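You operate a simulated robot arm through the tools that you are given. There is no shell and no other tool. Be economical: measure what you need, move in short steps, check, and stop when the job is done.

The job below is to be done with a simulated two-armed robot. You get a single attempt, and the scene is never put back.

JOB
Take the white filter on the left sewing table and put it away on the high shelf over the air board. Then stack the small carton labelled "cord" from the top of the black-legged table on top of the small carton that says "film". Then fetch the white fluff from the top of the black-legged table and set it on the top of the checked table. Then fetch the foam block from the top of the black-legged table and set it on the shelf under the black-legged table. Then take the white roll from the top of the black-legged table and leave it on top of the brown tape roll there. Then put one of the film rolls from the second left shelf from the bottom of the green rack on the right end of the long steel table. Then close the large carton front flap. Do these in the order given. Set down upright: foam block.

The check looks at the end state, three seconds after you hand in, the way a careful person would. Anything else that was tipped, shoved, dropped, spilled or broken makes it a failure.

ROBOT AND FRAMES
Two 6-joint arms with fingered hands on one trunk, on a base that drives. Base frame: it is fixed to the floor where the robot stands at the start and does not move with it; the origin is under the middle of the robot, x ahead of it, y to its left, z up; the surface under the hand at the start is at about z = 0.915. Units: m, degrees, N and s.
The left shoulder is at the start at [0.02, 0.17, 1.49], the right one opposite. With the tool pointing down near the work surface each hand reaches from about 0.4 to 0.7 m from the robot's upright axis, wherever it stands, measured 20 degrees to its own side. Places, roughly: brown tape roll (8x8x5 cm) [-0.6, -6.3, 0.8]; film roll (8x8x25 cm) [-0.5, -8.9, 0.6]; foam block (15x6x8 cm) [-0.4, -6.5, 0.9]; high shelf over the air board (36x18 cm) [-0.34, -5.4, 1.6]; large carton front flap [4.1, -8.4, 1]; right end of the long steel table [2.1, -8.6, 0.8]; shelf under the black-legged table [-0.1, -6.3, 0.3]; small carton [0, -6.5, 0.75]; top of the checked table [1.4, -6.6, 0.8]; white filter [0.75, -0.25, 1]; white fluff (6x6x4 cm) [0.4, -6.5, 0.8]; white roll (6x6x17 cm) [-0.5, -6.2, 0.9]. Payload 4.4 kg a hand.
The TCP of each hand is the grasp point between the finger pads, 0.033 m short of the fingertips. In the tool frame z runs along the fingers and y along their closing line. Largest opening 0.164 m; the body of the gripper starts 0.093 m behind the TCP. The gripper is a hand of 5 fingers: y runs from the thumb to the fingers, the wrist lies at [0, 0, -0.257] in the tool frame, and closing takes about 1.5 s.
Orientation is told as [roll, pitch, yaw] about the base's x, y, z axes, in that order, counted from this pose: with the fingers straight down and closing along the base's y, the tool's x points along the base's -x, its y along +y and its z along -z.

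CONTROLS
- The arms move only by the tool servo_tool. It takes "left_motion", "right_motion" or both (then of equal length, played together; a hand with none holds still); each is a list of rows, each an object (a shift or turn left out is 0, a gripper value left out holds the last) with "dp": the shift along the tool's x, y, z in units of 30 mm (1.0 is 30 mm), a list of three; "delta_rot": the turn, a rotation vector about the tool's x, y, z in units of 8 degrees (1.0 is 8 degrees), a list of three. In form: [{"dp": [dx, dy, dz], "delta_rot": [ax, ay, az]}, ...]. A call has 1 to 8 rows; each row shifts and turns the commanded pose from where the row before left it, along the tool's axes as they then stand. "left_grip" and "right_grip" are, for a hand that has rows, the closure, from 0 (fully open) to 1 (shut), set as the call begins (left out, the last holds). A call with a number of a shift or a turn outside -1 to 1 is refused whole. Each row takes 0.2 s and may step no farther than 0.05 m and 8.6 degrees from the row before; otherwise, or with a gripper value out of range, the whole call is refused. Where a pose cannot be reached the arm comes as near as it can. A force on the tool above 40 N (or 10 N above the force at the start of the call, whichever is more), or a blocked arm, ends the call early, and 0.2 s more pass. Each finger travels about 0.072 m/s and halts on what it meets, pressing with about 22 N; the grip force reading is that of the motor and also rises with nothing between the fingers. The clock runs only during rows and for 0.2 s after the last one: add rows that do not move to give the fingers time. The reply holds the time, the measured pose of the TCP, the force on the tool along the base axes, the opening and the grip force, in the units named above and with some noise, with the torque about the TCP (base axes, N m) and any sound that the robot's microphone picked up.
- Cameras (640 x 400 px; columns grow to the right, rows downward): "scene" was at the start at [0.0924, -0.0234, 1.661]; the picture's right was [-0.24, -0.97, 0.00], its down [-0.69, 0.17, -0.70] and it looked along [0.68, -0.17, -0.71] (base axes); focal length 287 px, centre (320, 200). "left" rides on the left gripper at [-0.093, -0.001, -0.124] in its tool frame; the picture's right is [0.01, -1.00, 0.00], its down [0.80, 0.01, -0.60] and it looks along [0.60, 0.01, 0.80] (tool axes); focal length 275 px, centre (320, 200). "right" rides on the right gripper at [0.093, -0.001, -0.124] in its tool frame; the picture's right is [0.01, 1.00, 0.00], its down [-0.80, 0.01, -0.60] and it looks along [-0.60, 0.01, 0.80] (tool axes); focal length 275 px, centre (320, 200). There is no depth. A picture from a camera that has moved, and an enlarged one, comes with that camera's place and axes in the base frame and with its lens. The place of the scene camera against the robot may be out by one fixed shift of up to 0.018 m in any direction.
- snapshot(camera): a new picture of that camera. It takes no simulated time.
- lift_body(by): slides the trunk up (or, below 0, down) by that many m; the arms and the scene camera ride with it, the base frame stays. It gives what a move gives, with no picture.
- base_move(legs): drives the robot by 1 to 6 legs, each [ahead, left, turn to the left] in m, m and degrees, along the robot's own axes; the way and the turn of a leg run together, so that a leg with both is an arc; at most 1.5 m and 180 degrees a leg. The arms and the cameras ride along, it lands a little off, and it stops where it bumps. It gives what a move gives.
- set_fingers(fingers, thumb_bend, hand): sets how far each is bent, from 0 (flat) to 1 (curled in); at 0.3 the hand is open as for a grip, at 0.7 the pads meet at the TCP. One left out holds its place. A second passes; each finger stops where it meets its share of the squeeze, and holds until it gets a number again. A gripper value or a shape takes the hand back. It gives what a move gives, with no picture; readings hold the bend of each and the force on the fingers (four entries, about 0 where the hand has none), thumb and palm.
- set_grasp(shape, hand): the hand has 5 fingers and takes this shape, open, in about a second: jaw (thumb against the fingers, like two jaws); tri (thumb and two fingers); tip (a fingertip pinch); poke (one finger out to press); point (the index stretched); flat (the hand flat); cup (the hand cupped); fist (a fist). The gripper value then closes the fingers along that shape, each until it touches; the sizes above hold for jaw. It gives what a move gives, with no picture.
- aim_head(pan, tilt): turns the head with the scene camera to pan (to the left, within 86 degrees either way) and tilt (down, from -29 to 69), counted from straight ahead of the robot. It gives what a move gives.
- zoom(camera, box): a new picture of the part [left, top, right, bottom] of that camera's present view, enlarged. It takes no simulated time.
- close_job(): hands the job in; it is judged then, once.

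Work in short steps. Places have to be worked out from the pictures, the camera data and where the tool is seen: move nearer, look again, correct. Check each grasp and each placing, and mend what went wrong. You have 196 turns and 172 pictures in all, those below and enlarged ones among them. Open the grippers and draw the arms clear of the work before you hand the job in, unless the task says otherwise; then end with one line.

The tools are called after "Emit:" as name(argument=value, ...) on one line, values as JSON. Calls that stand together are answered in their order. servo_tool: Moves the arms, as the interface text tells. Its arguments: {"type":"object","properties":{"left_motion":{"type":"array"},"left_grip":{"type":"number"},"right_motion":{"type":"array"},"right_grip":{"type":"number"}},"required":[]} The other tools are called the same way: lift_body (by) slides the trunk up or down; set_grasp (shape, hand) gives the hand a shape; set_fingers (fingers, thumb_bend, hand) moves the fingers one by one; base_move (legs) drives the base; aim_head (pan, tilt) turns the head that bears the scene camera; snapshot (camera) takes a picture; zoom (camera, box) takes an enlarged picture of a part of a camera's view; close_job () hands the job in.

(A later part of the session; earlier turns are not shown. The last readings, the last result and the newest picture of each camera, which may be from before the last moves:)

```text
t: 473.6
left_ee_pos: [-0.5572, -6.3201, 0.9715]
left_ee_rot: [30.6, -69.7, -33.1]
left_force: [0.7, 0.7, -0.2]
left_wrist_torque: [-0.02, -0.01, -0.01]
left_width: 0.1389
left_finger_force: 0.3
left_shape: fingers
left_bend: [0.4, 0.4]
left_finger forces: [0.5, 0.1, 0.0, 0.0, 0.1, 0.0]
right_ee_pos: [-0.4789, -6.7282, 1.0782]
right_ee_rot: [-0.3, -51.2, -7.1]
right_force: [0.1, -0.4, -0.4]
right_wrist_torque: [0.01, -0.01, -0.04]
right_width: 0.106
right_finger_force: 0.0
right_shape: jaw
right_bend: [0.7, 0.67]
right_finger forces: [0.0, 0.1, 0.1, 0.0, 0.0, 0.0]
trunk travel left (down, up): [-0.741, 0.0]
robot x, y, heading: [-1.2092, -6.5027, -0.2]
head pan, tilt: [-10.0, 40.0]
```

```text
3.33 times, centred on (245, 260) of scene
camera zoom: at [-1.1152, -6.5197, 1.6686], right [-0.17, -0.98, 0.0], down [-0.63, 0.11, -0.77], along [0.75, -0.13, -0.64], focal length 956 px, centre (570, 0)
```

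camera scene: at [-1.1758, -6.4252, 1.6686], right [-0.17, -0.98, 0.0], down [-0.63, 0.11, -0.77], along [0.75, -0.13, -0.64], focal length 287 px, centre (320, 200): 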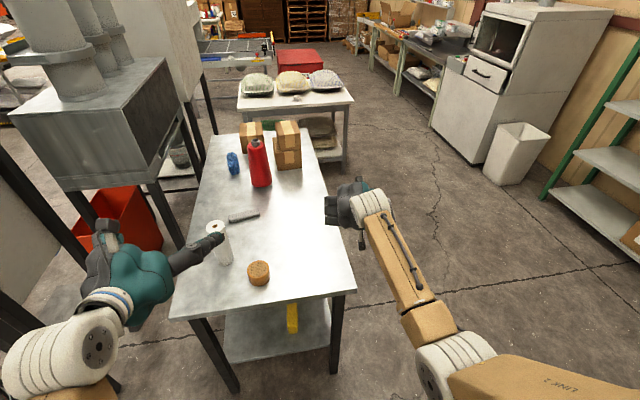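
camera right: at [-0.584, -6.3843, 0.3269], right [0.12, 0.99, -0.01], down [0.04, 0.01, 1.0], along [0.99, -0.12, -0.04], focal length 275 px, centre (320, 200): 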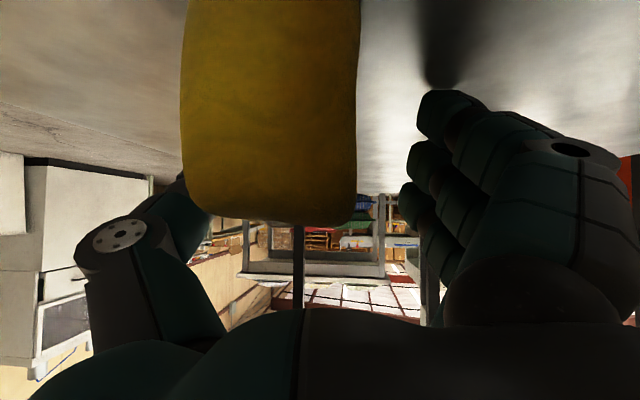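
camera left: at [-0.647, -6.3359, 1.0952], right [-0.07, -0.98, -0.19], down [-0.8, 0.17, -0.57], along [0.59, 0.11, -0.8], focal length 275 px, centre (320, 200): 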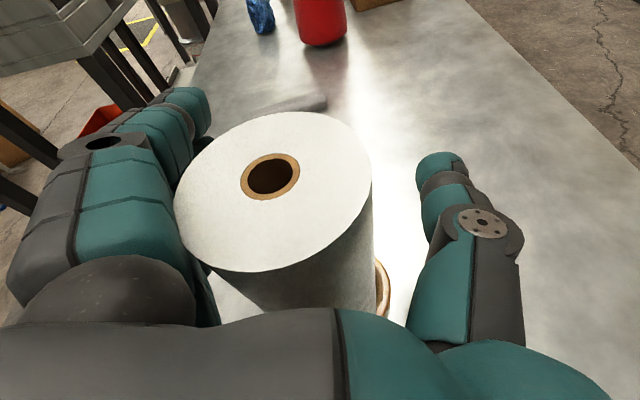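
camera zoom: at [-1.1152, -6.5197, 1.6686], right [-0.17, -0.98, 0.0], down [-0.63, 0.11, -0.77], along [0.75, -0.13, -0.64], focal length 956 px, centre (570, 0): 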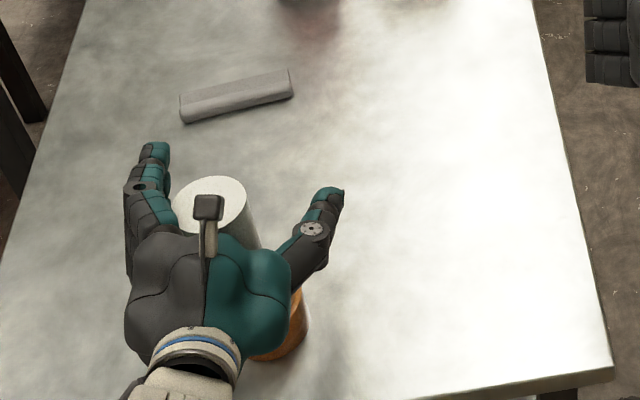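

The roll leans back against the palm. I push it gently forward with the palm to bring it upright.

Emit:
servo_tool(left_motion=[{"dp": [0, -0.1, 0.25]}, {"dp": [0, -0.1, 0.25]}, {}])

Emit:
snapshot(camera="left")

```text
t: 474.4
left_ee_pos: [-0.5413, -6.3266, 0.9669]
left_ee_rot: [30.8, -69.8, -33.1]
left_force: [-0.3, -0.1, 0.4]
left_wrist_torque: [-0.04, -0.06, 0.02]
left_width: 0.1389
left_finger_force: 0.4
left_shape: fingers
left_bend: [0.4, 0.4]
left_finger forces: [0.4, 0.0, 0.0, 0.1, 0.1, 0.1]
right_ee_pos: [-0.4785, -6.7291, 1.0804]
right_ee_rot: [-0.2, -51.2, -7.1]
right_force: [-0.4, -0.1, 0.2]
right_wrist_torque: [-0.03, -0.05, -0.03]
right_width: 0.106
right_finger_force: 0.1
right_shape: jaw
right_bend: [0.7, 0.67]
right_finger forces: [0.1, 0.1, 0.1, 0.0, 0.0, 0.0]
trunk travel left (down, up): [-0.741, 0.0]
robot x, y, heading: [-1.2123, -6.5002, 0.0]
head pan, tilt: [-10.0, 40.0]
```

```text
36 pictures are left
camera left: at [-0.6331, -6.3422, 1.0903], right [-0.07, -0.98, -0.19], down [-0.8, 0.17, -0.57], along [0.59, 0.11, -0.8], focal length 275 px, centre (320, 200)
```

left: 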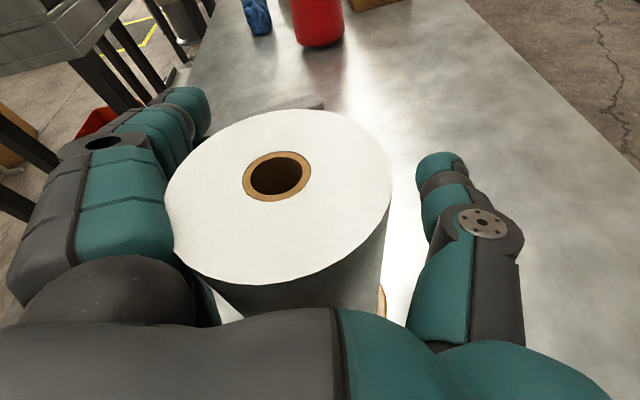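

The roll sits ~1.5 cm behind the pads (toward the palm), so squeezing pops it backward. I retreat the hand about 3 cm so the pads line up with its axis before regripping.

Emit:
servo_tool(left_motion=[{"dp": [0, 0, -0.4]}, {"dp": [0, 0, -0.4]}, {"dp": [0, 0, -0.35]}, {}])

Emit:
snapshot(camera="left")

```text
t: 475.4
left_ee_pos: [-0.5753, -6.3254, 0.9759]
left_ee_rot: [30.7, -69.8, -33.0]
left_force: [0.6, 0.1, 0.5]
left_wrist_torque: [0.01, 0.01, 0.0]
left_width: 0.1389
left_finger_force: 0.1
left_shape: fingers
left_bend: [0.4, 0.4]
left_finger forces: [0.1, 0.1, 0.0, 0.0, 0.0, 0.0]
right_ee_pos: [-0.4791, -6.7301, 1.079]
right_ee_rot: [-0.2, -51.2, -6.9]
right_force: [0.6, 0.1, 0.1]
right_wrist_torque: [0.01, -0.01, 0.0]
right_width: 0.1056
right_finger_force: 0.1
right_shape: jaw
right_bend: [0.7, 0.67]
right_finger forces: [0.0, 0.0, 0.1, 0.1, 0.0, 0.0]
trunk travel left (down, up): [-0.741, 0.0]
robot x, y, heading: [-1.2157, -6.5001, -0.2]
head pan, tilt: [-10.0, 40.0]
```

```text
35 pictures are left
camera left: at [-0.6653, -6.342, 1.1001], right [-0.07, -0.98, -0.19], down [-0.8, 0.17, -0.57], along [0.59, 0.11, -0.8], focal length 275 px, centre (320, 200)
```

left: 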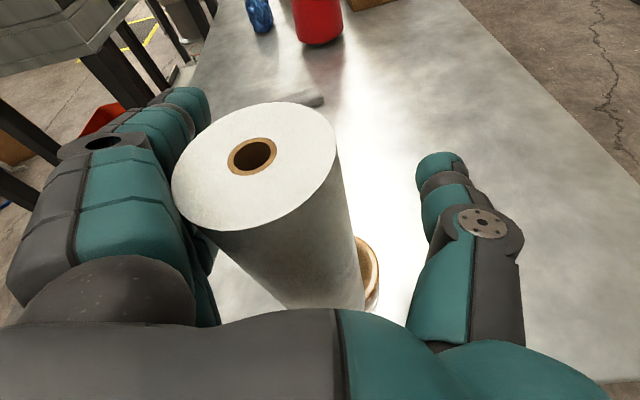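

The roll stands almost vertical and free at about (-0.591,-6.315), 2 cm behind the tape's centre. I retreat 2 cm more so the pads are level with its axis, then regrip.

Emit:
servo_tool(left_motion=[{"dp": [0, 0.2, -0.35]}, {"dp": [0, 0.1, -0.35]}, {}])

Emit:
servo_tool(left_motion=[{}, {}, {}, {}, {}, {}, {}], left_grip=0.95)

Emit:
snapshot(camera="left")

```text
t: 476.2
left_ee_pos: [-0.5931, -6.3159, 0.9848]
left_ee_rot: [30.7, -69.8, -33.1]
left_force: [0.3, -0.3, 0.1]
left_wrist_torque: [-0.01, -0.01, 0.02]
left_width: 0.1388
left_finger_force: 0.1
left_shape: fingers
left_bend: [0.4, 0.4]
left_finger forces: [0.1, 0.0, 0.1, 0.0, 0.0, 0.0]
right_ee_pos: [-0.4789, -6.7297, 1.0789]
right_ee_rot: [-0.3, -51.2, -7.0]
right_force: [1.0, 0.0, 0.0]
right_wrist_torque: [0.01, -0.01, 0.02]
right_width: 0.1061
right_finger_force: 0.0
right_shape: jaw
right_bend: [0.7, 0.67]
right_finger forces: [0.0, 0.0, 0.0, 0.1, 0.0, 0.0]
trunk travel left (down, up): [-0.741, 0.0]
robot x, y, heading: [-1.2135, -6.5017, -0.1]
head pan, tilt: [-10.0, 40.0]
```

```text
t: 477.8
left_ee_pos: [-0.5932, -6.3164, 0.9838]
left_ee_rot: [30.7, -69.8, -33.2]
left_force: [0.2, 1.8, 0.1]
left_wrist_torque: [0.07, -0.03, 0.04]
left_width: 0.0336
left_finger_force: 22.4
left_shape: jaw
left_bend: [0.72, 0.77]
left_finger forces: [2.5, 4.4, 6.0, 6.8, 19.0, 0.0]
right_ee_pos: [-0.4792, -6.7299, 1.079]
right_ee_rot: [-0.3, -51.2, -7.0]
right_force: [0.2, 0.1, -0.5]
right_wrist_torque: [-0.02, 0.01, -0.01]
right_width: 0.1061
right_finger_force: 0.0
right_shape: jaw
right_bend: [0.7, 0.67]
right_finger forces: [0.0, 0.0, 0.0, 0.1, 0.1, 0.1]
trunk travel left (down, up): [-0.741, 0.0]
robot x, y, heading: [-1.2114, -6.5012, -0.0]
head pan, tilt: [-10.0, 40.0]
```

```text
34 pictures are left
camera left: at [-0.6848, -6.3328, 1.108], right [-0.07, -0.98, -0.19], down [-0.8, 0.17, -0.57], along [0.59, 0.11, -0.8], focal length 275 px, centre (320, 200)
```

left: 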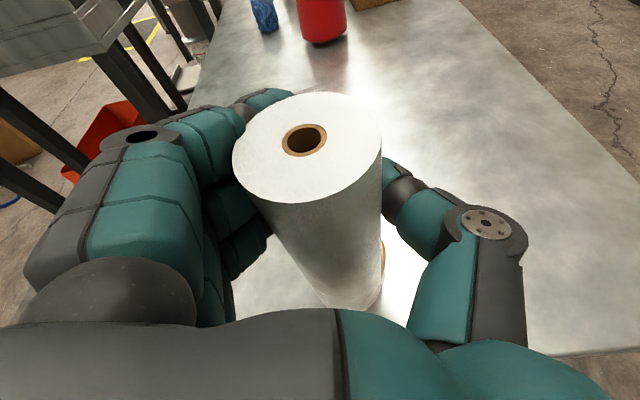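

Held firmly by all fingers and vertical. I lift 1 cm, move 3.5 cm forward to centre it on the tape, and check.

Emit:
servo_tool(left_motion=[{"dp": [-0.4, 0.08, -0.13]}, {"dp": [-0.167, 0.04, 0.555]}, {"dp": [-0.167, 0.04, 0.555]}, {}])

Emit:
zoom(camera="left", box=[220, 60, 460, 330])

```text
t: 478.8
left_ee_pos: [-0.5595, -6.3164, 0.997]
left_ee_rot: [30.5, -69.8, -33.2]
left_force: [-1.7, 0.2, -3.0]
left_wrist_torque: [0.0, -0.02, 0.0]
left_width: 0.0334
left_finger_force: 21.6
left_shape: jaw
left_bend: [0.72, 0.77]
left_finger forces: [2.3, 4.3, 5.9, 6.9, 18.7, 0.0]
right_ee_pos: [-0.4805, -6.7311, 1.0795]
right_ee_rot: [-0.4, -51.2, -7.0]
right_force: [0.2, 0.2, 0.2]
right_wrist_torque: [0.0, -0.01, -0.03]
right_width: 0.1061
right_finger_force: 0.0
right_shape: jaw
right_bend: [0.7, 0.67]
right_finger forces: [0.0, 0.0, 0.1, 0.0, 0.0, 0.1]
trunk travel left (down, up): [-0.741, 0.0]
robot x, y, heading: [-1.2142, -6.5006, -0.0]
head pan, tilt: [-10.0, 40.0]
```

```text
1.48 times, centred on (340, 195) of left
camera zoom: at [-0.65, -6.3324, 1.121], right [-0.07, -0.98, -0.19], down [-0.8, 0.17, -0.57], along [0.59, 0.11, -0.8], focal length 408 px, centre (290, 207)
```

zoom: 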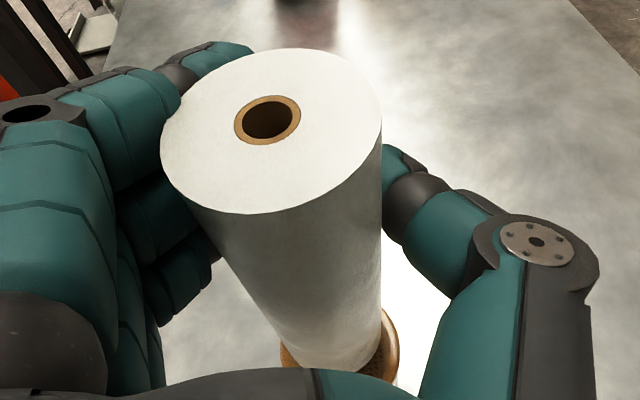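

Concentric. Gentle lowering in 2 mm steps.

Emit:
servo_tool(left_motion=[{"dp": [0.28, -0.06, 0.09]}, {}])

Emit:
servo_tool(left_motion=[{"dp": [0.08, -0.015, 0.025]}, {}])

Emit:
servo_tool(left_motion=[{"dp": [0.06, -0.012, 0.02]}, {}])

```text
t: 479.4
left_ee_pos: [-0.5602, -6.3166, 0.9896]
left_ee_rot: [30.7, -69.9, -33.0]
left_force: [-0.4, -0.3, -3.0]
left_wrist_torque: [-0.02, -0.03, -0.01]
left_width: 0.0335
left_finger_force: 22.2
left_shape: jaw
left_bend: [0.72, 0.77]
left_finger forces: [2.1, 4.2, 6.0, 6.9, 18.6, 0.1]
right_ee_pos: [-0.4784, -6.7301, 1.0794]
right_ee_rot: [-0.3, -51.2, -7.0]
right_force: [0.0, 0.3, -0.3]
right_wrist_torque: [-0.02, 0.02, 0.0]
right_width: 0.1058
right_finger_force: 0.0
right_shape: jaw
right_bend: [0.7, 0.67]
right_finger forces: [0.0, 0.0, 0.0, 0.0, 0.0, 0.0]
trunk travel left (down, up): [-0.741, 0.0]
robot x, y, heading: [-1.2148, -6.5044, 0.2]
head pan, tilt: [-10.0, 40.0]
```

```text
t: 480.0
left_ee_pos: [-0.5596, -6.3174, 0.9851]
left_ee_rot: [30.6, -69.9, -33.0]
left_force: [-0.3, 0.3, -2.4]
left_wrist_torque: [0.04, -0.01, -0.02]
left_width: 0.0333
left_finger_force: 21.8
left_shape: jaw
left_bend: [0.72, 0.77]
left_finger forces: [2.2, 4.1, 5.9, 6.9, 18.6, 0.0]
right_ee_pos: [-0.4789, -6.7298, 1.0808]
right_ee_rot: [-0.3, -51.1, -7.0]
right_force: [0.1, 0.6, -0.5]
right_wrist_torque: [0.04, -0.01, 0.0]
right_width: 0.106
right_finger_force: 0.1
right_shape: jaw
right_bend: [0.7, 0.67]
right_finger forces: [0.2, 0.0, 0.1, 0.0, 0.1, 0.0]
trunk travel left (down, up): [-0.741, 0.0]
robot x, y, heading: [-1.2132, -6.4999, 0.1]
head pan, tilt: [-10.0, 40.0]
```

```text
t: 480.6
left_ee_pos: [-0.5581, -6.3168, 0.9831]
left_ee_rot: [31.0, -69.8, -33.5]
left_force: [0.6, 0.1, 2.6]
left_wrist_torque: [0.0, 0.07, 0.02]
left_width: 0.0336
left_finger_force: 21.7
left_shape: jaw
left_bend: [0.72, 0.77]
left_finger forces: [3.0, 4.7, 5.9, 6.2, 19.1, 0.0]
right_ee_pos: [-0.4797, -6.73, 1.0785]
right_ee_rot: [-0.3, -51.3, -7.0]
right_force: [-0.4, -0.6, 0.0]
right_wrist_torque: [-0.02, 0.01, 0.0]
right_width: 0.1058
right_finger_force: 0.1
right_shape: jaw
right_bend: [0.7, 0.67]
right_finger forces: [0.1, 0.0, 0.1, 0.0, 0.1, 0.0]
trunk travel left (down, up): [-0.741, 0.0]
robot x, y, heading: [-1.2107, -6.5027, 0.1]
head pan, tilt: [-10.0, 40.0]
```

Light contact. Thumb-only release now.

Emit:
set_fingers(hand="left", thumb_bend=0.5)

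Emit:
snapshot(camera="left")

```text
t: 481.6
left_ee_pos: [-0.5588, -6.3161, 0.9824]
left_ee_rot: [30.6, -69.8, -33.1]
left_force: [0.0, 0.2, 0.2]
left_wrist_torque: [-0.01, -0.01, -0.03]
left_width: 0.0658
left_finger_force: 0.5
left_shape: fingers
left_bend: [0.73, 0.5]
left_finger forces: [0.0, 0.1, 0.4, 0.1, 0.0, 0.0]
right_ee_pos: [-0.4788, -6.7299, 1.0796]
right_ee_rot: [-0.3, -51.2, -7.0]
right_force: [0.3, -0.5, 0.7]
right_wrist_torque: [-0.01, 0.01, -0.03]
right_width: 0.106
right_finger_force: 0.1
right_shape: jaw
right_bend: [0.7, 0.67]
right_finger forces: [0.0, 0.1, 0.0, 0.0, 0.0, 0.0]
trunk travel left (down, up): [-0.741, 0.0]
robot x, y, heading: [-1.2128, -6.5067, -0.2]
head pan, tilt: [-10.0, 40.0]
```

```text
32 pictures are left
camera left: at [-0.6502, -6.3325, 1.107], right [-0.07, -0.98, -0.19], down [-0.8, 0.17, -0.57], along [0.59, 0.11, -0.8], focal length 275 px, centre (320, 200)
```

left: 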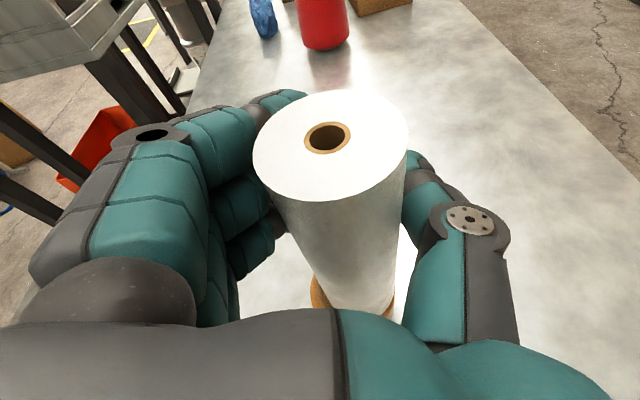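

The roll stands vertical and centred on the tape. I open the thumb fully, move the fingers off sideways, then open them.

Emit:
set_fingers(hand="left", thumb_bend=0.3)

Emit:
servo_tool(left_motion=[{"dp": [0, 0.2, 0]}, {"dp": [0, 0.2, 0]}, {}])

Emit:
set_fingers(hand="left", fingers=0.3)

Emit:
snapshot(camera="left")

```text
t: 482.6
left_ee_pos: [-0.5586, -6.3171, 0.9842]
left_ee_rot: [30.6, -69.8, -33.1]
left_force: [0.1, 0.5, 0.2]
left_wrist_torque: [0.0, 0.03, 0.0]
left_width: 0.1031
left_finger_force: 0.6
left_shape: fingers
left_bend: [0.73, 0.3]
left_finger forces: [0.0, 0.1, 0.4, 0.1, 0.0, 0.0]
right_ee_pos: [-0.4801, -6.7295, 1.0789]
right_ee_rot: [-0.3, -51.1, -7.1]
right_force: [0.3, -1.3, -0.7]
right_wrist_torque: [0.01, 0.01, 0.0]
right_width: 0.1059
right_finger_force: 0.0
right_shape: jaw
right_bend: [0.7, 0.67]
right_finger forces: [0.0, 0.0, 0.0, 0.0, 0.1, 0.1]
trunk travel left (down, up): [-0.741, 0.0]
robot x, y, heading: [-1.2149, -6.5007, 0.2]
head pan, tilt: [-10.0, 40.0]
```

```text
t: 483.4
left_ee_pos: [-0.5586, -6.3034, 0.985]
left_ee_rot: [30.7, -69.9, -33.2]
left_force: [0.2, 0.1, 0.5]
left_wrist_torque: [0.01, 0.03, 0.0]
left_width: 0.1027
left_finger_force: 0.0
left_shape: fingers
left_bend: [0.73, 0.3]
left_finger forces: [0.0, 0.1, 0.1, 0.0, 0.0, 0.0]
right_ee_pos: [-0.4794, -6.7302, 1.0794]
right_ee_rot: [-0.4, -51.2, -7.1]
right_force: [0.2, -0.2, 0.1]
right_wrist_torque: [-0.01, 0.0, 0.01]
right_width: 0.106
right_finger_force: 0.0
right_shape: jaw
right_bend: [0.7, 0.67]
right_finger forces: [0.1, 0.0, 0.1, 0.0, 0.0, 0.0]
trunk travel left (down, up): [-0.741, 0.0]
robot x, y, heading: [-1.2149, -6.5028, -0.0]
head pan, tilt: [-10.0, 40.0]
```

```text
t: 484.4
left_ee_pos: [-0.5581, -6.3053, 0.9855]
left_ee_rot: [30.6, -69.8, -33.2]
left_force: [0.4, -1.0, -0.6]
left_wrist_torque: [0.02, -0.01, 0.01]
left_width: 0.1785
left_finger_force: 0.0
left_shape: fingers
left_bend: [0.3, 0.3]
left_finger forces: [0.1, 0.0, 0.0, 0.0, 0.0, 0.0]
right_ee_pos: [-0.4787, -6.7291, 1.0779]
right_ee_rot: [-0.3, -51.2, -7.1]
right_force: [0.3, -0.5, 0.2]
right_wrist_torque: [0.01, -0.01, 0.01]
right_width: 0.1056
right_finger_force: 0.0
right_shape: jaw
right_bend: [0.7, 0.67]
right_finger forces: [0.1, 0.1, 0.1, 0.0, 0.0, 0.0]
trunk travel left (down, up): [-0.741, 0.0]
robot x, y, heading: [-1.2126, -6.5016, -0.0]
head pan, tilt: [-10.0, 40.0]
```

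```text
31 pictures are left
camera left: at [-0.6494, -6.321, 1.1094], right [-0.07, -0.98, -0.19], down [-0.8, 0.17, -0.57], along [0.59, 0.11, -0.8], focal length 275 px, centre (320, 200)
```

left: 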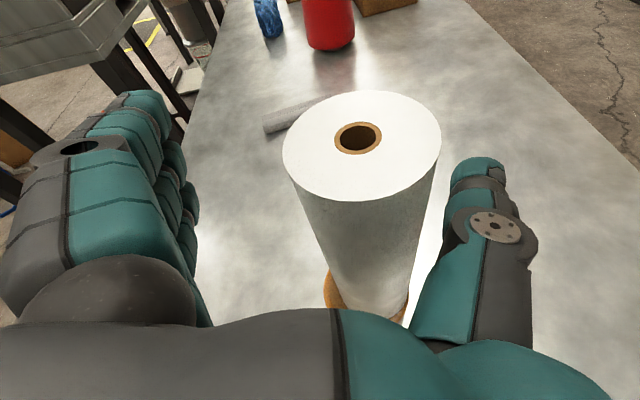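

The white roll stands on the tape roll: step 5 done. I back off, turn toward the green rack and drive up to it.

Emit:
base_move(legs=[[-0.2, 0, 0], [0, 0, -90], [1.0, 0, 0], [0, 1.35, 0]])

Emit:
aim_head(pan=0, tilt=30)

Emit:
snapshot(camera="scene")

```text
t: 500.9
left_ee_pos: [0.1439, -8.1421, 0.9846]
left_ee_rot: [30.7, -69.7, -122.3]
left_force: [0.5, -0.6, -0.2]
left_wrist_torque: [0.02, -0.01, -0.01]
left_width: 0.1788
left_finger_force: 0.0
left_shape: fingers
left_bend: [0.3, 0.3]
left_finger forces: [0.0, 0.0, 0.0, 0.0, 0.0, 0.0]
right_ee_pos: [-0.2789, -8.2285, 1.0791]
right_ee_rot: [-0.3, -51.2, -96.1]
right_force: [0.2, -1.1, 0.7]
right_wrist_torque: [0.0, 0.02, -0.01]
right_width: 0.1058
right_finger_force: 0.1
right_shape: jaw
right_bend: [0.7, 0.67]
right_finger forces: [0.0, 0.0, 0.0, 0.0, 0.0, 0.0]
trunk travel left (down, up): [-0.741, 0.0]
robot x, y, heading: [-0.0623, -7.491, -89.1]
head pan, tilt: [-10.0, 40.0]
```

```text
t: 501.6
left_ee_pos: [0.1446, -8.1427, 0.9849]
left_ee_rot: [30.8, -69.7, -122.2]
left_force: [0.6, 0.5, -0.3]
left_wrist_torque: [-0.02, 0.02, 0.01]
left_width: 0.1788
left_finger_force: 0.0
left_shape: fingers
left_bend: [0.3, 0.3]
left_finger forces: [0.1, 0.0, 0.0, 0.0, 0.0, 0.0]
right_ee_pos: [-0.2789, -8.2286, 1.0798]
right_ee_rot: [-0.2, -51.1, -96.1]
right_force: [0.4, 0.5, 0.5]
right_wrist_torque: [0.01, 0.0, 0.02]
right_width: 0.106
right_finger_force: 0.0
right_shape: jaw
right_bend: [0.7, 0.67]
right_finger forces: [0.0, 0.0, 0.0, 0.1, 0.0, 0.0]
trunk travel left (down, up): [-0.741, 0.0]
robot x, y, heading: [-0.0633, -7.492, -89.1]
head pan, tilt: [0.0, 30.0]
```

```text
30 pictures are left
camera scene: at [-0.0579, -7.5957, 1.6839], right [-1.0, -0.01, 0.0], down [-0.01, 0.5, -0.87], along [0.01, -0.87, -0.5], focal length 287 px, centre (320, 200)
```

scene: 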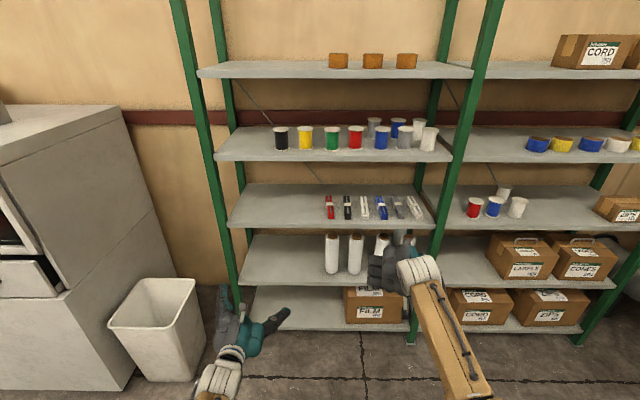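

The film rolls stand on the second shelf (z≈0.53), the leftmost at about (-0.10,-8.80). I straighten the right hand, lower the trunk and move in front of it.

Emit:
servo_tool(right_motion=[{"delta_rot": [-0.68, 0, -0.55]}, {}], right_grip=0.25)

Emit:
lift_body(by=-0.4)

Emit:
base_move(legs=[[0.38, 0.18, -0.7]])

Emit:
snapshot(camera="right")

```text
t: 502.2
left_ee_pos: [0.1442, -8.1425, 0.9854]
left_ee_rot: [30.5, -69.8, -122.2]
left_force: [0.3, -0.7, 0.0]
left_wrist_torque: [-0.04, 0.02, -0.04]
left_width: 0.1784
left_finger_force: 0.1
left_shape: fingers
left_bend: [0.3, 0.3]
left_finger forces: [0.0, 0.0, 0.1, 0.0, 0.1, 0.0]
right_ee_pos: [-0.2782, -8.2282, 1.08]
right_ee_rot: [-0.3, -51.3, -88.8]
right_force: [1.1, -0.3, -0.5]
right_wrist_torque: [0.02, 0.02, -0.04]
right_width: 0.1227
right_finger_force: 0.0
right_shape: jaw
right_bend: [0.63, 0.62]
right_finger forces: [0.0, 0.0, 0.1, 0.0, 0.0, 0.1]
trunk travel left (down, up): [-0.741, 0.0]
robot x, y, heading: [-0.0653, -7.4946, -88.9]
head pan, tilt: [0.0, 30.0]
```

```text
t: 506.1
left_ee_pos: [0.1439, -8.1431, 0.5861]
left_ee_rot: [30.7, -70.0, -122.3]
left_force: [0.4, 0.2, -0.6]
left_wrist_torque: [0.03, -0.01, -0.02]
left_width: 0.1788
left_finger_force: 0.2
left_shape: fingers
left_bend: [0.3, 0.3]
left_finger forces: [0.0, 0.0, 0.0, 0.1, 0.0, 0.0]
right_ee_pos: [-0.2802, -8.2284, 0.68]
right_ee_rot: [-0.4, -51.2, -89.2]
right_force: [0.1, -0.1, -0.2]
right_wrist_torque: [-0.01, 0.01, 0.06]
right_width: 0.1225
right_finger_force: 0.0
right_shape: jaw
right_bend: [0.63, 0.62]
right_finger forces: [0.0, 0.1, 0.1, 0.0, 0.0, 0.0]
trunk travel left (down, up): [-0.341, 0.4]
robot x, y, heading: [-0.061, -7.4937, -89.2]
head pan, tilt: [0.0, 30.0]
```

```text
t: 508.6
left_ee_pos: [0.3176, -8.5209, 0.5836]
left_ee_rot: [30.7, -69.8, -123.0]
left_force: [-0.6, 0.4, -0.4]
left_wrist_torque: [-0.03, 0.01, 0.0]
left_width: 0.1786
left_finger_force: 0.1
left_shape: fingers
left_bend: [0.3, 0.3]
left_finger forces: [0.1, 0.0, 0.0, 0.1, 0.0, 0.0]
right_ee_pos: [-0.1064, -8.5996, 0.6795]
right_ee_rot: [-0.3, -51.2, -89.8]
right_force: [0.9, 1.0, -0.9]
right_wrist_torque: [0.01, 0.01, -0.02]
right_width: 0.1222
right_finger_force: 0.0
right_shape: jaw
right_bend: [0.63, 0.62]
right_finger forces: [0.1, 0.0, 0.0, 0.0, 0.1, 0.0]
trunk travel left (down, up): [-0.341, 0.4]
robot x, y, heading: [0.1217, -7.8641, -90.2]
head pan, tilt: [0.0, 30.0]
```

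```text
29 pictures are left
camera right: at [-0.1069, -8.446, 0.6844], right [1.0, 0.01, -0.01], down [0.01, -0.04, 1.0], along [0.0, -1.0, -0.04], focal length 275 px, centre (320, 200)
```

right: 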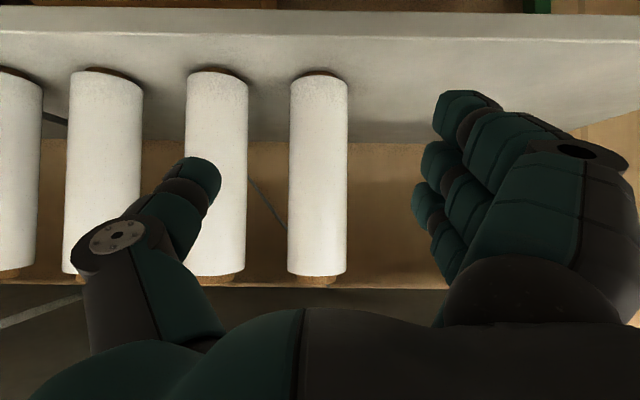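

The roll is at about (-0.11,-8.80), centred with the hand. I pull the left hand back so it stays off the rack, then advance.

Emit:
servo_tool(left_motion=[{"dp": [0.1, 0, -0.9]}, {"dp": [0.1, 0, -0.9]}, {"dp": [0.1, 0, -0.9]}, {"dp": [0.1, 0, -0.9]}])

Emit:
base_move(legs=[[0.15, 0, 0]])

Emit:
servo_tool(right_motion=[{"dp": [0, -0.05, 0.7]}, {"dp": [0, -0.05, 0.7]}, {"dp": [-0.5, 0, 0.6]}, {}])

Emit:
snapshot(camera="right")

```text
t: 509.6
left_ee_pos: [0.3209, -8.4119, 0.6087]
left_ee_rot: [31.0, -69.8, -123.5]
left_force: [1.0, 0.4, 0.0]
left_wrist_torque: [0.03, 0.03, 0.0]
left_width: 0.1783
left_finger_force: 0.1
left_shape: fingers
left_bend: [0.3, 0.3]
left_finger forces: [0.1, 0.0, 0.0, 0.1, 0.1, 0.1]
right_ee_pos: [-0.1074, -8.5992, 0.6785]
right_ee_rot: [-0.2, -51.2, -89.9]
right_force: [0.4, -0.1, -0.3]
right_wrist_torque: [-0.03, 0.01, 0.02]
right_width: 0.1224
right_finger_force: 0.2
right_shape: jaw
right_bend: [0.63, 0.62]
right_finger forces: [0.1, 0.0, 0.1, 0.0, 0.0, 0.0]
trunk travel left (down, up): [-0.341, 0.4]
robot x, y, heading: [0.1205, -7.8638, -89.8]
head pan, tilt: [0.0, 30.0]
```

```text
t: 511.0
left_ee_pos: [0.3219, -8.5618, 0.6064]
left_ee_rot: [30.6, -69.8, -122.9]
left_force: [0.4, 0.4, 0.3]
left_wrist_torque: [0.02, 0.02, 0.0]
left_width: 0.1785
left_finger_force: 0.1
left_shape: fingers
left_bend: [0.3, 0.3]
left_finger forces: [0.0, 0.0, 0.1, 0.1, 0.0, 0.0]
right_ee_pos: [-0.1053, -8.7497, 0.6796]
right_ee_rot: [-0.3, -51.1, -89.9]
right_force: [-0.3, 0.2, -0.6]
right_wrist_torque: [0.0, 0.0, -0.01]
right_width: 0.1226
right_finger_force: 0.0
right_shape: jaw
right_bend: [0.63, 0.62]
right_finger forces: [0.0, 0.0, 0.0, 0.0, 0.0, 0.1]
trunk travel left (down, up): [-0.341, 0.4]
robot x, y, heading: [0.12, -8.0161, -90.1]
head pan, tilt: [0.0, 30.0]
```

```text
t: 512.0
left_ee_pos: [0.3212, -8.5619, 0.6069]
left_ee_rot: [30.7, -69.7, -123.1]
left_force: [0.3, -0.7, -0.3]
left_wrist_torque: [-0.01, 0.03, -0.02]
left_width: 0.1786
left_finger_force: 0.1
left_shape: fingers
left_bend: [0.3, 0.3]
left_finger forces: [0.1, 0.0, 0.0, 0.1, 0.0, 0.1]
right_ee_pos: [-0.1099, -8.8063, 0.6531]
right_ee_rot: [-0.2, -51.1, -89.9]
right_force: [1.4, -0.2, 0.3]
right_wrist_torque: [-0.02, 0.05, -0.04]
right_width: 0.1223
right_finger_force: 0.1
right_shape: jaw
right_bend: [0.63, 0.62]
right_finger forces: [0.0, 0.0, 0.0, 0.1, 1.1, 0.5]
trunk travel left (down, up): [-0.341, 0.4]
robot x, y, heading: [0.1223, -8.0127, -90.0]
head pan, tilt: [0.0, 30.0]
```

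```text
28 pictures are left
camera right: at [-0.1091, -8.6527, 0.658], right [1.0, 0.01, -0.01], down [0.01, -0.03, 1.0], along [0.01, -1.0, -0.03], focal length 275 px, centre (320, 200)
```

right: 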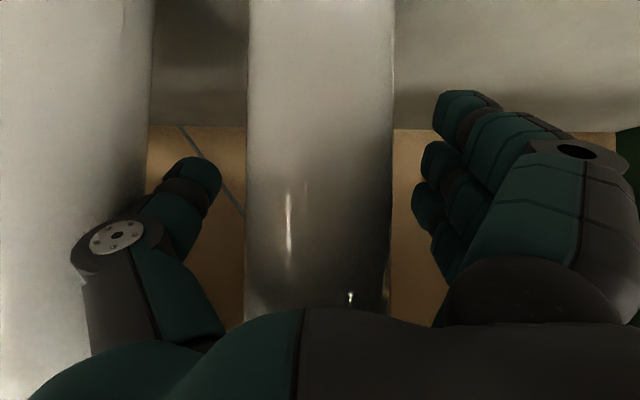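

In position (thumb lightly brushing the neighbour). Closing now.

Emit:
servo_tool(right_motion=[{}, {}, {}, {}, {}, {}], right_grip=0.95)

Emit:
servo_tool(right_motion=[{"dp": [-0.4, 0, -0.32]}, {"dp": [-0.4, 0, -0.32]}, {"dp": [-0.4, 0, -0.32]}, {}])

Emit:
snapshot(camera="right")

```text
t: 513.4
left_ee_pos: [0.3219, -8.5623, 0.6059]
left_ee_rot: [30.7, -69.7, -123.0]
left_force: [-0.3, 0.0, 0.5]
left_wrist_torque: [-0.01, 0.01, 0.0]
left_width: 0.1786
left_finger_force: 0.1
left_shape: fingers
left_bend: [0.3, 0.3]
left_finger forces: [0.0, 0.1, 0.0, 0.0, 0.1, 0.0]
right_ee_pos: [-0.1091, -8.8056, 0.6539]
right_ee_rot: [-0.2, -51.2, -90.1]
right_force: [3.7, 0.8, 1.6]
right_wrist_torque: [0.02, -0.48, -0.04]
right_width: 0.0574
right_finger_force: 22.1
right_shape: jaw
right_bend: [0.68, 0.66]
right_finger forces: [31.7, 0.0, 0.0, 0.0, 29.6, 0.1]
trunk travel left (down, up): [-0.341, 0.4]
robot x, y, heading: [0.1198, -8.0176, -90.0]
head pan, tilt: [0.0, 30.0]
```

```text
t: 514.4
left_ee_pos: [0.3202, -8.5626, 0.607]
left_ee_rot: [30.6, -69.9, -123.0]
left_force: [-0.8, 0.3, -1.0]
left_wrist_torque: [-0.02, -0.01, 0.04]
left_width: 0.1788
left_finger_force: 0.1
left_shape: fingers
left_bend: [0.3, 0.3]
left_finger forces: [0.1, 0.0, 0.1, 0.0, 0.1, 0.1]
right_ee_pos: [-0.1101, -8.8056, 0.6986]
right_ee_rot: [-0.2, -51.1, -89.9]
right_force: [0.7, -0.2, -6.0]
right_wrist_torque: [-0.09, -0.15, -0.02]
right_width: 0.0541
right_finger_force: 22.0
right_shape: jaw
right_bend: [0.68, 0.67]
right_finger forces: [23.2, 2.4, 0.0, 0.1, 25.6, 1.0]
trunk travel left (down, up): [-0.341, 0.4]
robot x, y, heading: [0.1211, -8.017, -90.1]
head pan, tilt: [0.0, 30.0]
```

```text
27 pictures are left
camera right: at [-0.1094, -8.6525, 0.7036], right [1.0, 0.01, -0.01], down [0.01, -0.04, 1.0], along [0.0, -1.0, -0.04], focal length 275 px, centre (320, 200)
```

right: 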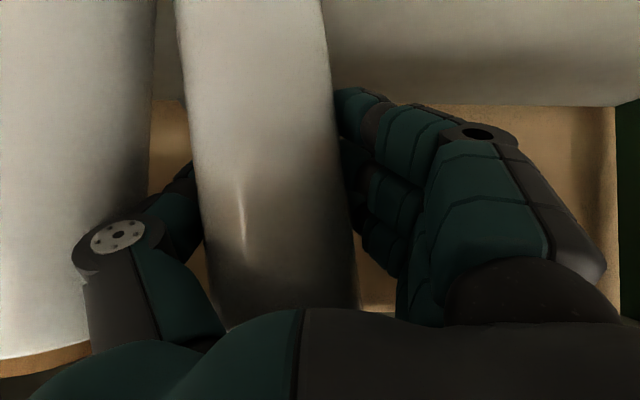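

Lifted. I back straight out, raise the trunk, and check the hold.

Emit:
base_move(legs=[[-0.5, 0, 0]])

Emit:
lift_body(by=0.4)

Emit:
snapshot(camera="scene")

```text
t: 517.4
left_ee_pos: [0.3209, -8.0627, 0.6065]
left_ee_rot: [30.7, -69.8, -123.1]
left_force: [-0.5, 0.6, -0.1]
left_wrist_torque: [0.02, 0.0, 0.01]
left_width: 0.1786
left_finger_force: 0.1
left_shape: fingers
left_bend: [0.3, 0.3]
left_finger forces: [0.0, 0.1, 0.1, 0.0, 0.0, 0.1]
right_ee_pos: [-0.11, -8.306, 0.6991]
right_ee_rot: [-0.4, -51.1, -90.0]
right_force: [0.4, -0.2, -5.7]
right_wrist_torque: [-0.09, -0.15, -0.02]
right_width: 0.054
right_finger_force: 22.0
right_shape: jaw
right_bend: [0.68, 0.67]
right_finger forces: [23.2, 2.4, 0.0, 0.1, 24.8, 1.0]
trunk travel left (down, up): [-0.341, 0.4]
robot x, y, heading: [0.1235, -7.5119, -90.1]
head pan, tilt: [0.0, 30.0]
```

```text
t: 521.2
left_ee_pos: [0.3211, -8.0616, 1.0071]
left_ee_rot: [30.6, -69.8, -123.0]
left_force: [0.7, 0.8, 0.0]
left_wrist_torque: [-0.05, 0.02, 0.02]
left_width: 0.1787
left_finger_force: 0.1
left_shape: fingers
left_bend: [0.3, 0.3]
left_finger forces: [0.1, 0.0, 0.0, 0.0, 0.0, 0.1]
right_ee_pos: [-0.1101, -8.3041, 1.0982]
right_ee_rot: [-0.3, -51.1, -90.0]
right_force: [0.1, 0.1, -5.9]
right_wrist_torque: [-0.06, -0.17, 0.01]
right_width: 0.0541
right_finger_force: 22.1
right_shape: jaw
right_bend: [0.68, 0.67]
right_finger forces: [23.0, 2.4, 0.0, 0.0, 24.7, 1.1]
trunk travel left (down, up): [-0.741, 0.0]
robot x, y, heading: [0.1212, -7.5124, -89.8]
head pan, tilt: [0.0, 30.0]
```

```text
26 pictures are left
camera scene: at [0.1236, -7.6205, 1.6838], right [-1.0, 0.0, 0.0], down [0.0, 0.5, -0.87], along [0.0, -0.87, -0.5], focal length 287 px, centre (320, 200)
```

scene: 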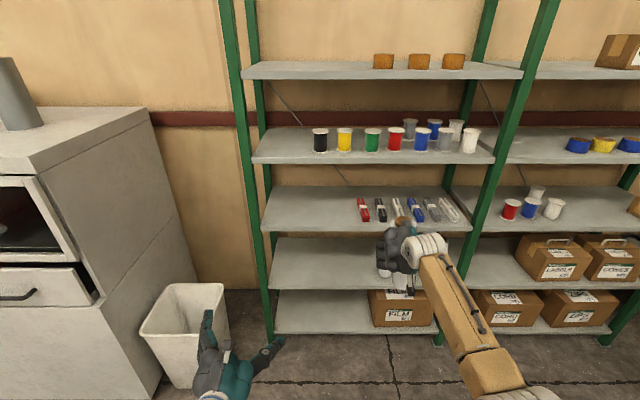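

Held well. I drive east to in front of the long steel table's right end.

Emit:
base_move(legs=[[0, 0, 90], [1.5, 0, 0], [0.7, 0, 0], [0, 0, -90]])

Emit:
snapshot(camera="scene")

```text
t: 539.6
left_ee_pos: [2.5016, -8.0592, 1.0058]
left_ee_rot: [30.7, -69.9, -122.9]
left_force: [0.0, -0.4, -0.2]
left_wrist_torque: [-0.01, -0.01, 0.04]
left_width: 0.1786
left_finger_force: 0.0
left_shape: fingers
left_bend: [0.3, 0.3]
left_finger forces: [0.0, 0.0, 0.0, 0.1, 0.1, 0.1]
right_ee_pos: [2.073, -8.3042, 1.0983]
right_ee_rot: [-0.2, -51.1, -89.7]
right_force: [0.3, 0.3, -5.5]
right_wrist_torque: [-0.07, -0.2, 0.03]
right_width: 0.0536
right_finger_force: 22.0
right_shape: jaw
right_bend: [0.68, 0.67]
right_finger forces: [18.9, 5.1, 0.0, 0.0, 23.3, 0.3]
trunk travel left (down, up): [-0.741, 0.0]
robot x, y, heading: [2.3021, -7.5137, -90.0]
head pan, tilt: [0.0, 30.0]
```

```text
25 pictures are left
camera scene: at [2.3048, -7.618, 1.6839], right [-1.0, 0.0, 0.0], down [0.0, 0.5, -0.87], along [0.0, -0.87, -0.5], focal length 287 px, centre (320, 200)
```

scene: 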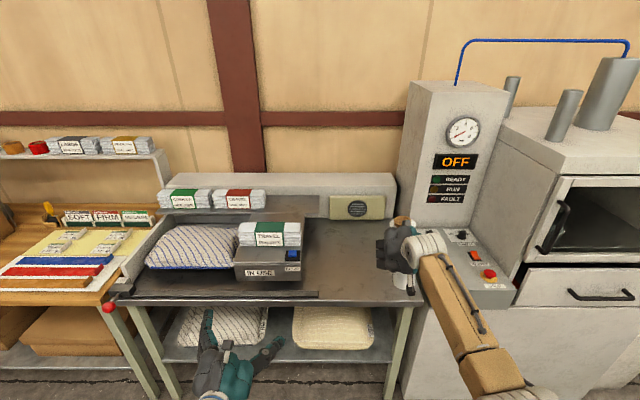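

The steel table's right end is free around (2.12,-8.55). I straighten the roll's ~7° tilt and move over that spot.

Emit:
servo_tool(right_motion=[{"delta_rot": [-0.59, 0, 0.73]}, {}])

Emit:
base_move(legs=[[0.22, 0.05, 0]])

Emit:
snapshot(camera="right")

Emit:
zoom(camera="scene", box=[240, 180, 480, 340])

```text
t: 540.2
left_ee_pos: [2.5031, -8.0605, 1.0065]
left_ee_rot: [30.6, -69.8, -122.8]
left_force: [-0.2, 0.5, 0.0]
left_wrist_torque: [0.0, 0.02, -0.01]
left_width: 0.1785
left_finger_force: 0.0
left_shape: fingers
left_bend: [0.3, 0.3]
left_finger forces: [0.0, 0.0, 0.0, 0.1, 0.0, 0.0]
right_ee_pos: [2.0731, -8.3049, 1.0978]
right_ee_rot: [11.6, -50.3, -99.0]
right_force: [-0.2, 0.4, -5.1]
right_wrist_torque: [-0.05, -0.13, -0.02]
right_width: 0.0534
right_finger_force: 21.7
right_shape: jaw
right_bend: [0.68, 0.67]
right_finger forces: [18.7, 5.2, 0.0, 0.0, 23.9, 0.4]
trunk travel left (down, up): [-0.741, 0.0]
robot x, y, heading: [2.3027, -7.5098, -89.7]
head pan, tilt: [0.0, 30.0]
```

```text
t: 541.9
left_ee_pos: [2.5537, -8.2808, 1.0066]
left_ee_rot: [30.5, -69.7, -122.8]
left_force: [-0.2, 0.2, -1.1]
left_wrist_torque: [-0.03, 0.01, 0.01]
left_width: 0.1787
left_finger_force: 0.2
left_shape: fingers
left_bend: [0.3, 0.3]
left_finger forces: [0.1, 0.0, 0.0, 0.0, 0.0, 0.0]
right_ee_pos: [2.1231, -8.5255, 1.097]
right_ee_rot: [11.6, -50.3, -99.0]
right_force: [0.2, -1.2, -5.7]
right_wrist_torque: [-0.1, -0.15, -0.03]
right_width: 0.0537
right_finger_force: 22.5
right_shape: jaw
right_bend: [0.68, 0.67]
right_finger forces: [18.7, 5.3, 0.0, 0.0, 24.0, 0.3]
trunk travel left (down, up): [-0.741, 0.0]
robot x, y, heading: [2.3515, -7.7342, -90.0]
head pan, tilt: [0.0, 30.0]
```

```text
24 pictures are left
camera right: at [2.1221, -8.3723, 1.1029], right [0.99, 0.01, 0.12], down [-0.12, -0.04, 0.99], along [0.01, -1.0, -0.04], focal length 275 px, centre (320, 200)
```

right: 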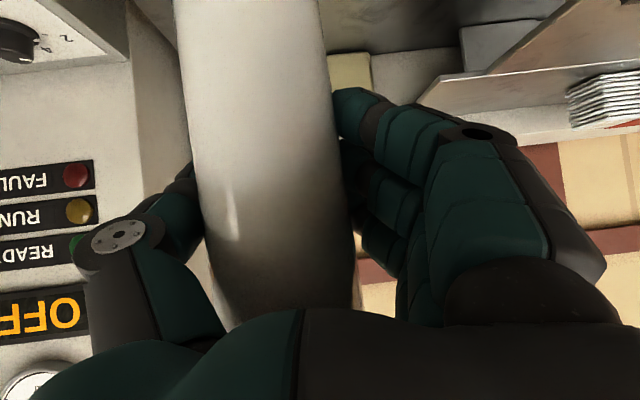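

```text
2.50 times, centred on (360, 260) of scene
camera zoom: at [2.3557, -7.8398, 1.6839], right [-1.0, 0.0, 0.0], down [0.0, 0.5, -0.87], along [0.0, -0.87, -0.5], focal length 717 px, centre (220, 50)
```

zoom: 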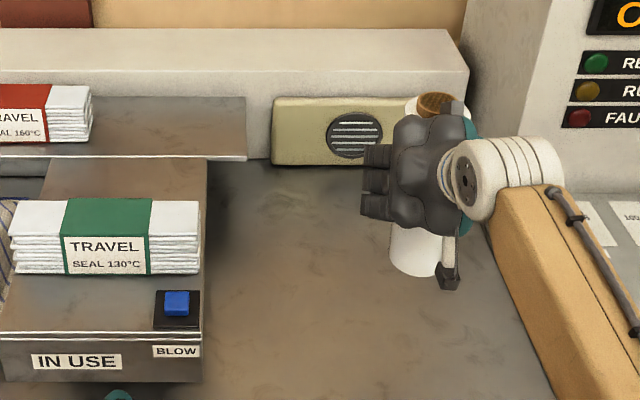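

The roll is vertical (≈1°) over (2.10,-8.53). Lowering.

Emit:
servo_tool(right_motion=[{"dp": [0.77, -0.12, 0.63]}, {"dp": [0.77, -0.12, 0.63]}, {"dp": [0.77, -0.12, 0.63]}, {"dp": [0.38, -0.06, 0.31]}, {}])

Emit:
servo_tool(right_motion=[{"dp": [0.2, -0.03, 0.16]}, {}])

Emit:
servo_tool(right_motion=[{"dp": [0.2, -0.03, 0.16]}, {}])

Emit:
servo_tool(right_motion=[{"dp": [0.2, -0.03, 0.16]}, {}])

Emit:
zoom(camera="scene", box=[300, 200, 460, 320])

```text
t: 543.1
left_ee_pos: [2.5522, -8.2812, 1.006]
left_ee_rot: [30.6, -69.8, -122.8]
left_force: [0.2, -0.1, 0.3]
left_wrist_torque: [-0.02, -0.03, 0.0]
left_width: 0.1784
left_finger_force: 0.0
left_shape: fingers
left_bend: [0.3, 0.3]
left_finger forces: [0.0, 0.0, 0.0, 0.1, 0.0, 0.0]
right_ee_pos: [2.1236, -8.5251, 0.9944]
right_ee_rot: [11.6, -50.5, -99.2]
right_force: [-0.1, 0.8, -5.8]
right_wrist_torque: [-0.07, -0.14, -0.01]
right_width: 0.0537
right_finger_force: 21.7
right_shape: jaw
right_bend: [0.68, 0.67]
right_finger forces: [18.7, 5.3, 0.1, 0.0, 23.9, 0.5]
trunk travel left (down, up): [-0.741, 0.0]
robot x, y, heading: [2.3538, -7.7368, -89.5]
head pan, tilt: [0.0, 30.0]
```

```text
t: 543.7
left_ee_pos: [2.5533, -8.2804, 1.0055]
left_ee_rot: [30.6, -69.7, -122.9]
left_force: [0.2, 0.2, 0.9]
left_wrist_torque: [-0.01, 0.04, -0.03]
left_width: 0.1784
left_finger_force: 0.0
left_shape: fingers
left_bend: [0.3, 0.3]
left_finger forces: [0.1, 0.0, 0.0, 0.1, 0.0, 0.0]
right_ee_pos: [2.1246, -8.5267, 0.9855]
right_ee_rot: [11.6, -50.5, -99.0]
right_force: [-0.5, 0.2, -6.2]
right_wrist_torque: [-0.06, -0.13, 0.0]
right_width: 0.0537
right_finger_force: 22.0
right_shape: jaw
right_bend: [0.68, 0.67]
right_finger forces: [18.5, 5.3, 0.0, 0.0, 23.9, 0.4]
trunk travel left (down, up): [-0.741, 0.0]
robot x, y, heading: [2.35, -7.7342, -89.9]
head pan, tilt: [0.0, 30.0]
```

```text
t: 544.3
left_ee_pos: [2.553, -8.2813, 1.0063]
left_ee_rot: [30.6, -69.8, -122.9]
left_force: [-0.8, 0.0, 0.0]
left_wrist_torque: [0.01, 0.01, 0.0]
left_width: 0.1786
left_finger_force: 0.1
left_shape: fingers
left_bend: [0.3, 0.3]
left_finger forces: [0.0, 0.1, 0.1, 0.1, 0.0, 0.0]
right_ee_pos: [2.1241, -8.5261, 0.9781]
right_ee_rot: [11.6, -50.5, -98.9]
right_force: [0.0, 0.0, -5.8]
right_wrist_torque: [-0.09, -0.13, 0.0]
right_width: 0.0537
right_finger_force: 21.6
right_shape: jaw
right_bend: [0.68, 0.67]
right_finger forces: [18.5, 5.3, 0.0, 0.0, 23.9, 0.4]
trunk travel left (down, up): [-0.741, 0.0]
robot x, y, heading: [2.351, -7.7326, -89.8]
head pan, tilt: [0.0, 30.0]
```

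```text
t: 544.9
left_ee_pos: [2.5541, -8.2804, 1.0062]
left_ee_rot: [30.6, -69.8, -122.8]
left_force: [0.4, 0.5, 0.1]
left_wrist_torque: [0.01, -0.01, -0.03]
left_width: 0.1785
left_finger_force: 0.1
left_shape: fingers
left_bend: [0.3, 0.3]
left_finger forces: [0.0, 0.0, 0.0, 0.0, 0.1, 0.0]
right_ee_pos: [2.1255, -8.5258, 0.9705]
right_ee_rot: [11.6, -50.4, -99.0]
right_force: [-0.6, -0.1, -6.0]
right_wrist_torque: [-0.07, -0.14, -0.01]
right_width: 0.0539
right_finger_force: 21.8
right_shape: jaw
right_bend: [0.68, 0.67]
right_finger forces: [18.5, 5.3, 0.0, 0.0, 23.7, 0.4]
trunk travel left (down, up): [-0.741, 0.0]
robot x, y, heading: [2.3502, -7.7349, -89.9]
head pan, tilt: [0.0, 30.0]
```

```text
3.33 times, centred on (380, 260) of scene
camera zoom: at [2.3554, -7.8385, 1.6839], right [-1.0, 0.0, 0.0], down [0.0, 0.5, -0.87], along [0.0, -0.87, -0.5], focal length 956 px, centre (120, 0)
```

zoom: 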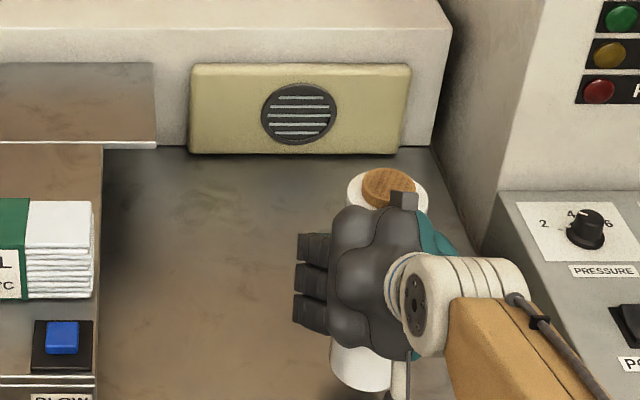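

Continuing down.

Emit:
servo_tool(right_motion=[{"dp": [0.2, -0.03, 0.16]}, {"dp": [0.15, -0.02, 0.12]}, {}])

Emit:
servo_tool(right_motion=[{"dp": [0.2, -0.03, 0.16]}, {}])

Emit:
servo_tool(right_motion=[{"dp": [0.15, -0.02, 0.12]}, {}])

Emit:
servo_tool(right_motion=[{"dp": [0.12, -0.02, 0.1]}, {}])

```text
t: 545.7
left_ee_pos: [2.5521, -8.2788, 1.0071]
left_ee_rot: [30.6, -69.8, -122.9]
left_force: [0.5, 0.8, 0.3]
left_wrist_torque: [0.0, 0.0, 0.03]
left_width: 0.1787
left_finger_force: 0.0
left_shape: fingers
left_bend: [0.3, 0.3]
left_finger forces: [0.0, 0.2, 0.0, 0.0, 0.0, 0.1]
right_ee_pos: [2.1238, -8.5258, 0.956]
right_ee_rot: [11.6, -50.6, -99.0]
right_force: [0.0, 0.6, -5.2]
right_wrist_torque: [-0.04, -0.15, -0.04]
right_width: 0.0534
right_finger_force: 21.8
right_shape: jaw
right_bend: [0.68, 0.67]
right_finger forces: [18.5, 5.2, 0.0, 0.0, 23.8, 0.4]
trunk travel left (down, up): [-0.741, 0.0]
robot x, y, heading: [2.354, -7.7374, -89.6]
head pan, tilt: [0.0, 30.0]
```

```text
t: 546.3
left_ee_pos: [2.5529, -8.2808, 1.0057]
left_ee_rot: [30.6, -69.7, -123.0]
left_force: [-0.1, 0.7, 0.1]
left_wrist_torque: [-0.01, -0.03, -0.01]
left_width: 0.1786
left_finger_force: 0.0
left_shape: fingers
left_bend: [0.3, 0.3]
left_finger forces: [0.0, 0.0, 0.1, 0.0, 0.0, 0.1]
right_ee_pos: [2.1249, -8.525, 0.9494]
right_ee_rot: [11.6, -50.4, -99.1]
right_force: [-0.3, 0.1, -4.8]
right_wrist_torque: [-0.06, -0.14, 0.02]
right_width: 0.0539
right_finger_force: 22.3
right_shape: jaw
right_bend: [0.68, 0.67]
right_finger forces: [18.5, 5.3, 0.0, 0.0, 23.8, 0.3]
trunk travel left (down, up): [-0.741, 0.0]
robot x, y, heading: [2.3523, -7.731, -89.6]
head pan, tilt: [0.0, 30.0]
```

```text
t: 546.9
left_ee_pos: [2.5531, -8.2806, 1.0071]
left_ee_rot: [30.7, -69.8, -122.9]
left_force: [-0.7, 0.2, 0.5]
left_wrist_torque: [-0.04, -0.02, 0.0]
left_width: 0.1789
left_finger_force: 0.0
left_shape: fingers
left_bend: [0.3, 0.3]
left_finger forces: [0.1, 0.0, 0.0, 0.0, 0.1, 0.0]
right_ee_pos: [2.1242, -8.5253, 0.9426]
right_ee_rot: [11.6, -50.6, -99.0]
right_force: [0.8, -0.2, -6.1]
right_wrist_torque: [-0.05, -0.13, 0.02]
right_width: 0.0535
right_finger_force: 22.2
right_shape: jaw
right_bend: [0.68, 0.67]
right_finger forces: [18.4, 5.3, 0.0, 0.0, 23.8, 0.4]
trunk travel left (down, up): [-0.741, 0.0]
robot x, y, heading: [2.3556, -7.7332, -89.6]
head pan, tilt: [0.0, 30.0]
```

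```text
t: 547.5
left_ee_pos: [2.5532, -8.2795, 1.0067]
left_ee_rot: [30.7, -69.7, -123.0]
left_force: [-0.1, 0.0, -0.2]
left_wrist_torque: [-0.01, -0.03, -0.03]
left_width: 0.1784
left_finger_force: 0.1
left_shape: fingers
left_bend: [0.3, 0.3]
left_finger forces: [0.0, 0.1, 0.0, 0.0, 0.0, 0.0]
right_ee_pos: [2.1243, -8.5258, 0.9419]
right_ee_rot: [11.6, -50.8, -99.0]
right_force: [-0.1, 0.5, 5.2]
right_wrist_torque: [0.09, -0.09, 0.0]
right_width: 0.0537
right_finger_force: 22.0
right_shape: jaw
right_bend: [0.69, 0.67]
right_finger forces: [20.8, 5.4, 0.0, 0.0, 25.8, 0.0]
trunk travel left (down, up): [-0.741, 0.0]
robot x, y, heading: [2.3543, -7.7329, -90.0]
head pan, tilt: [0.0, 30.0]
```

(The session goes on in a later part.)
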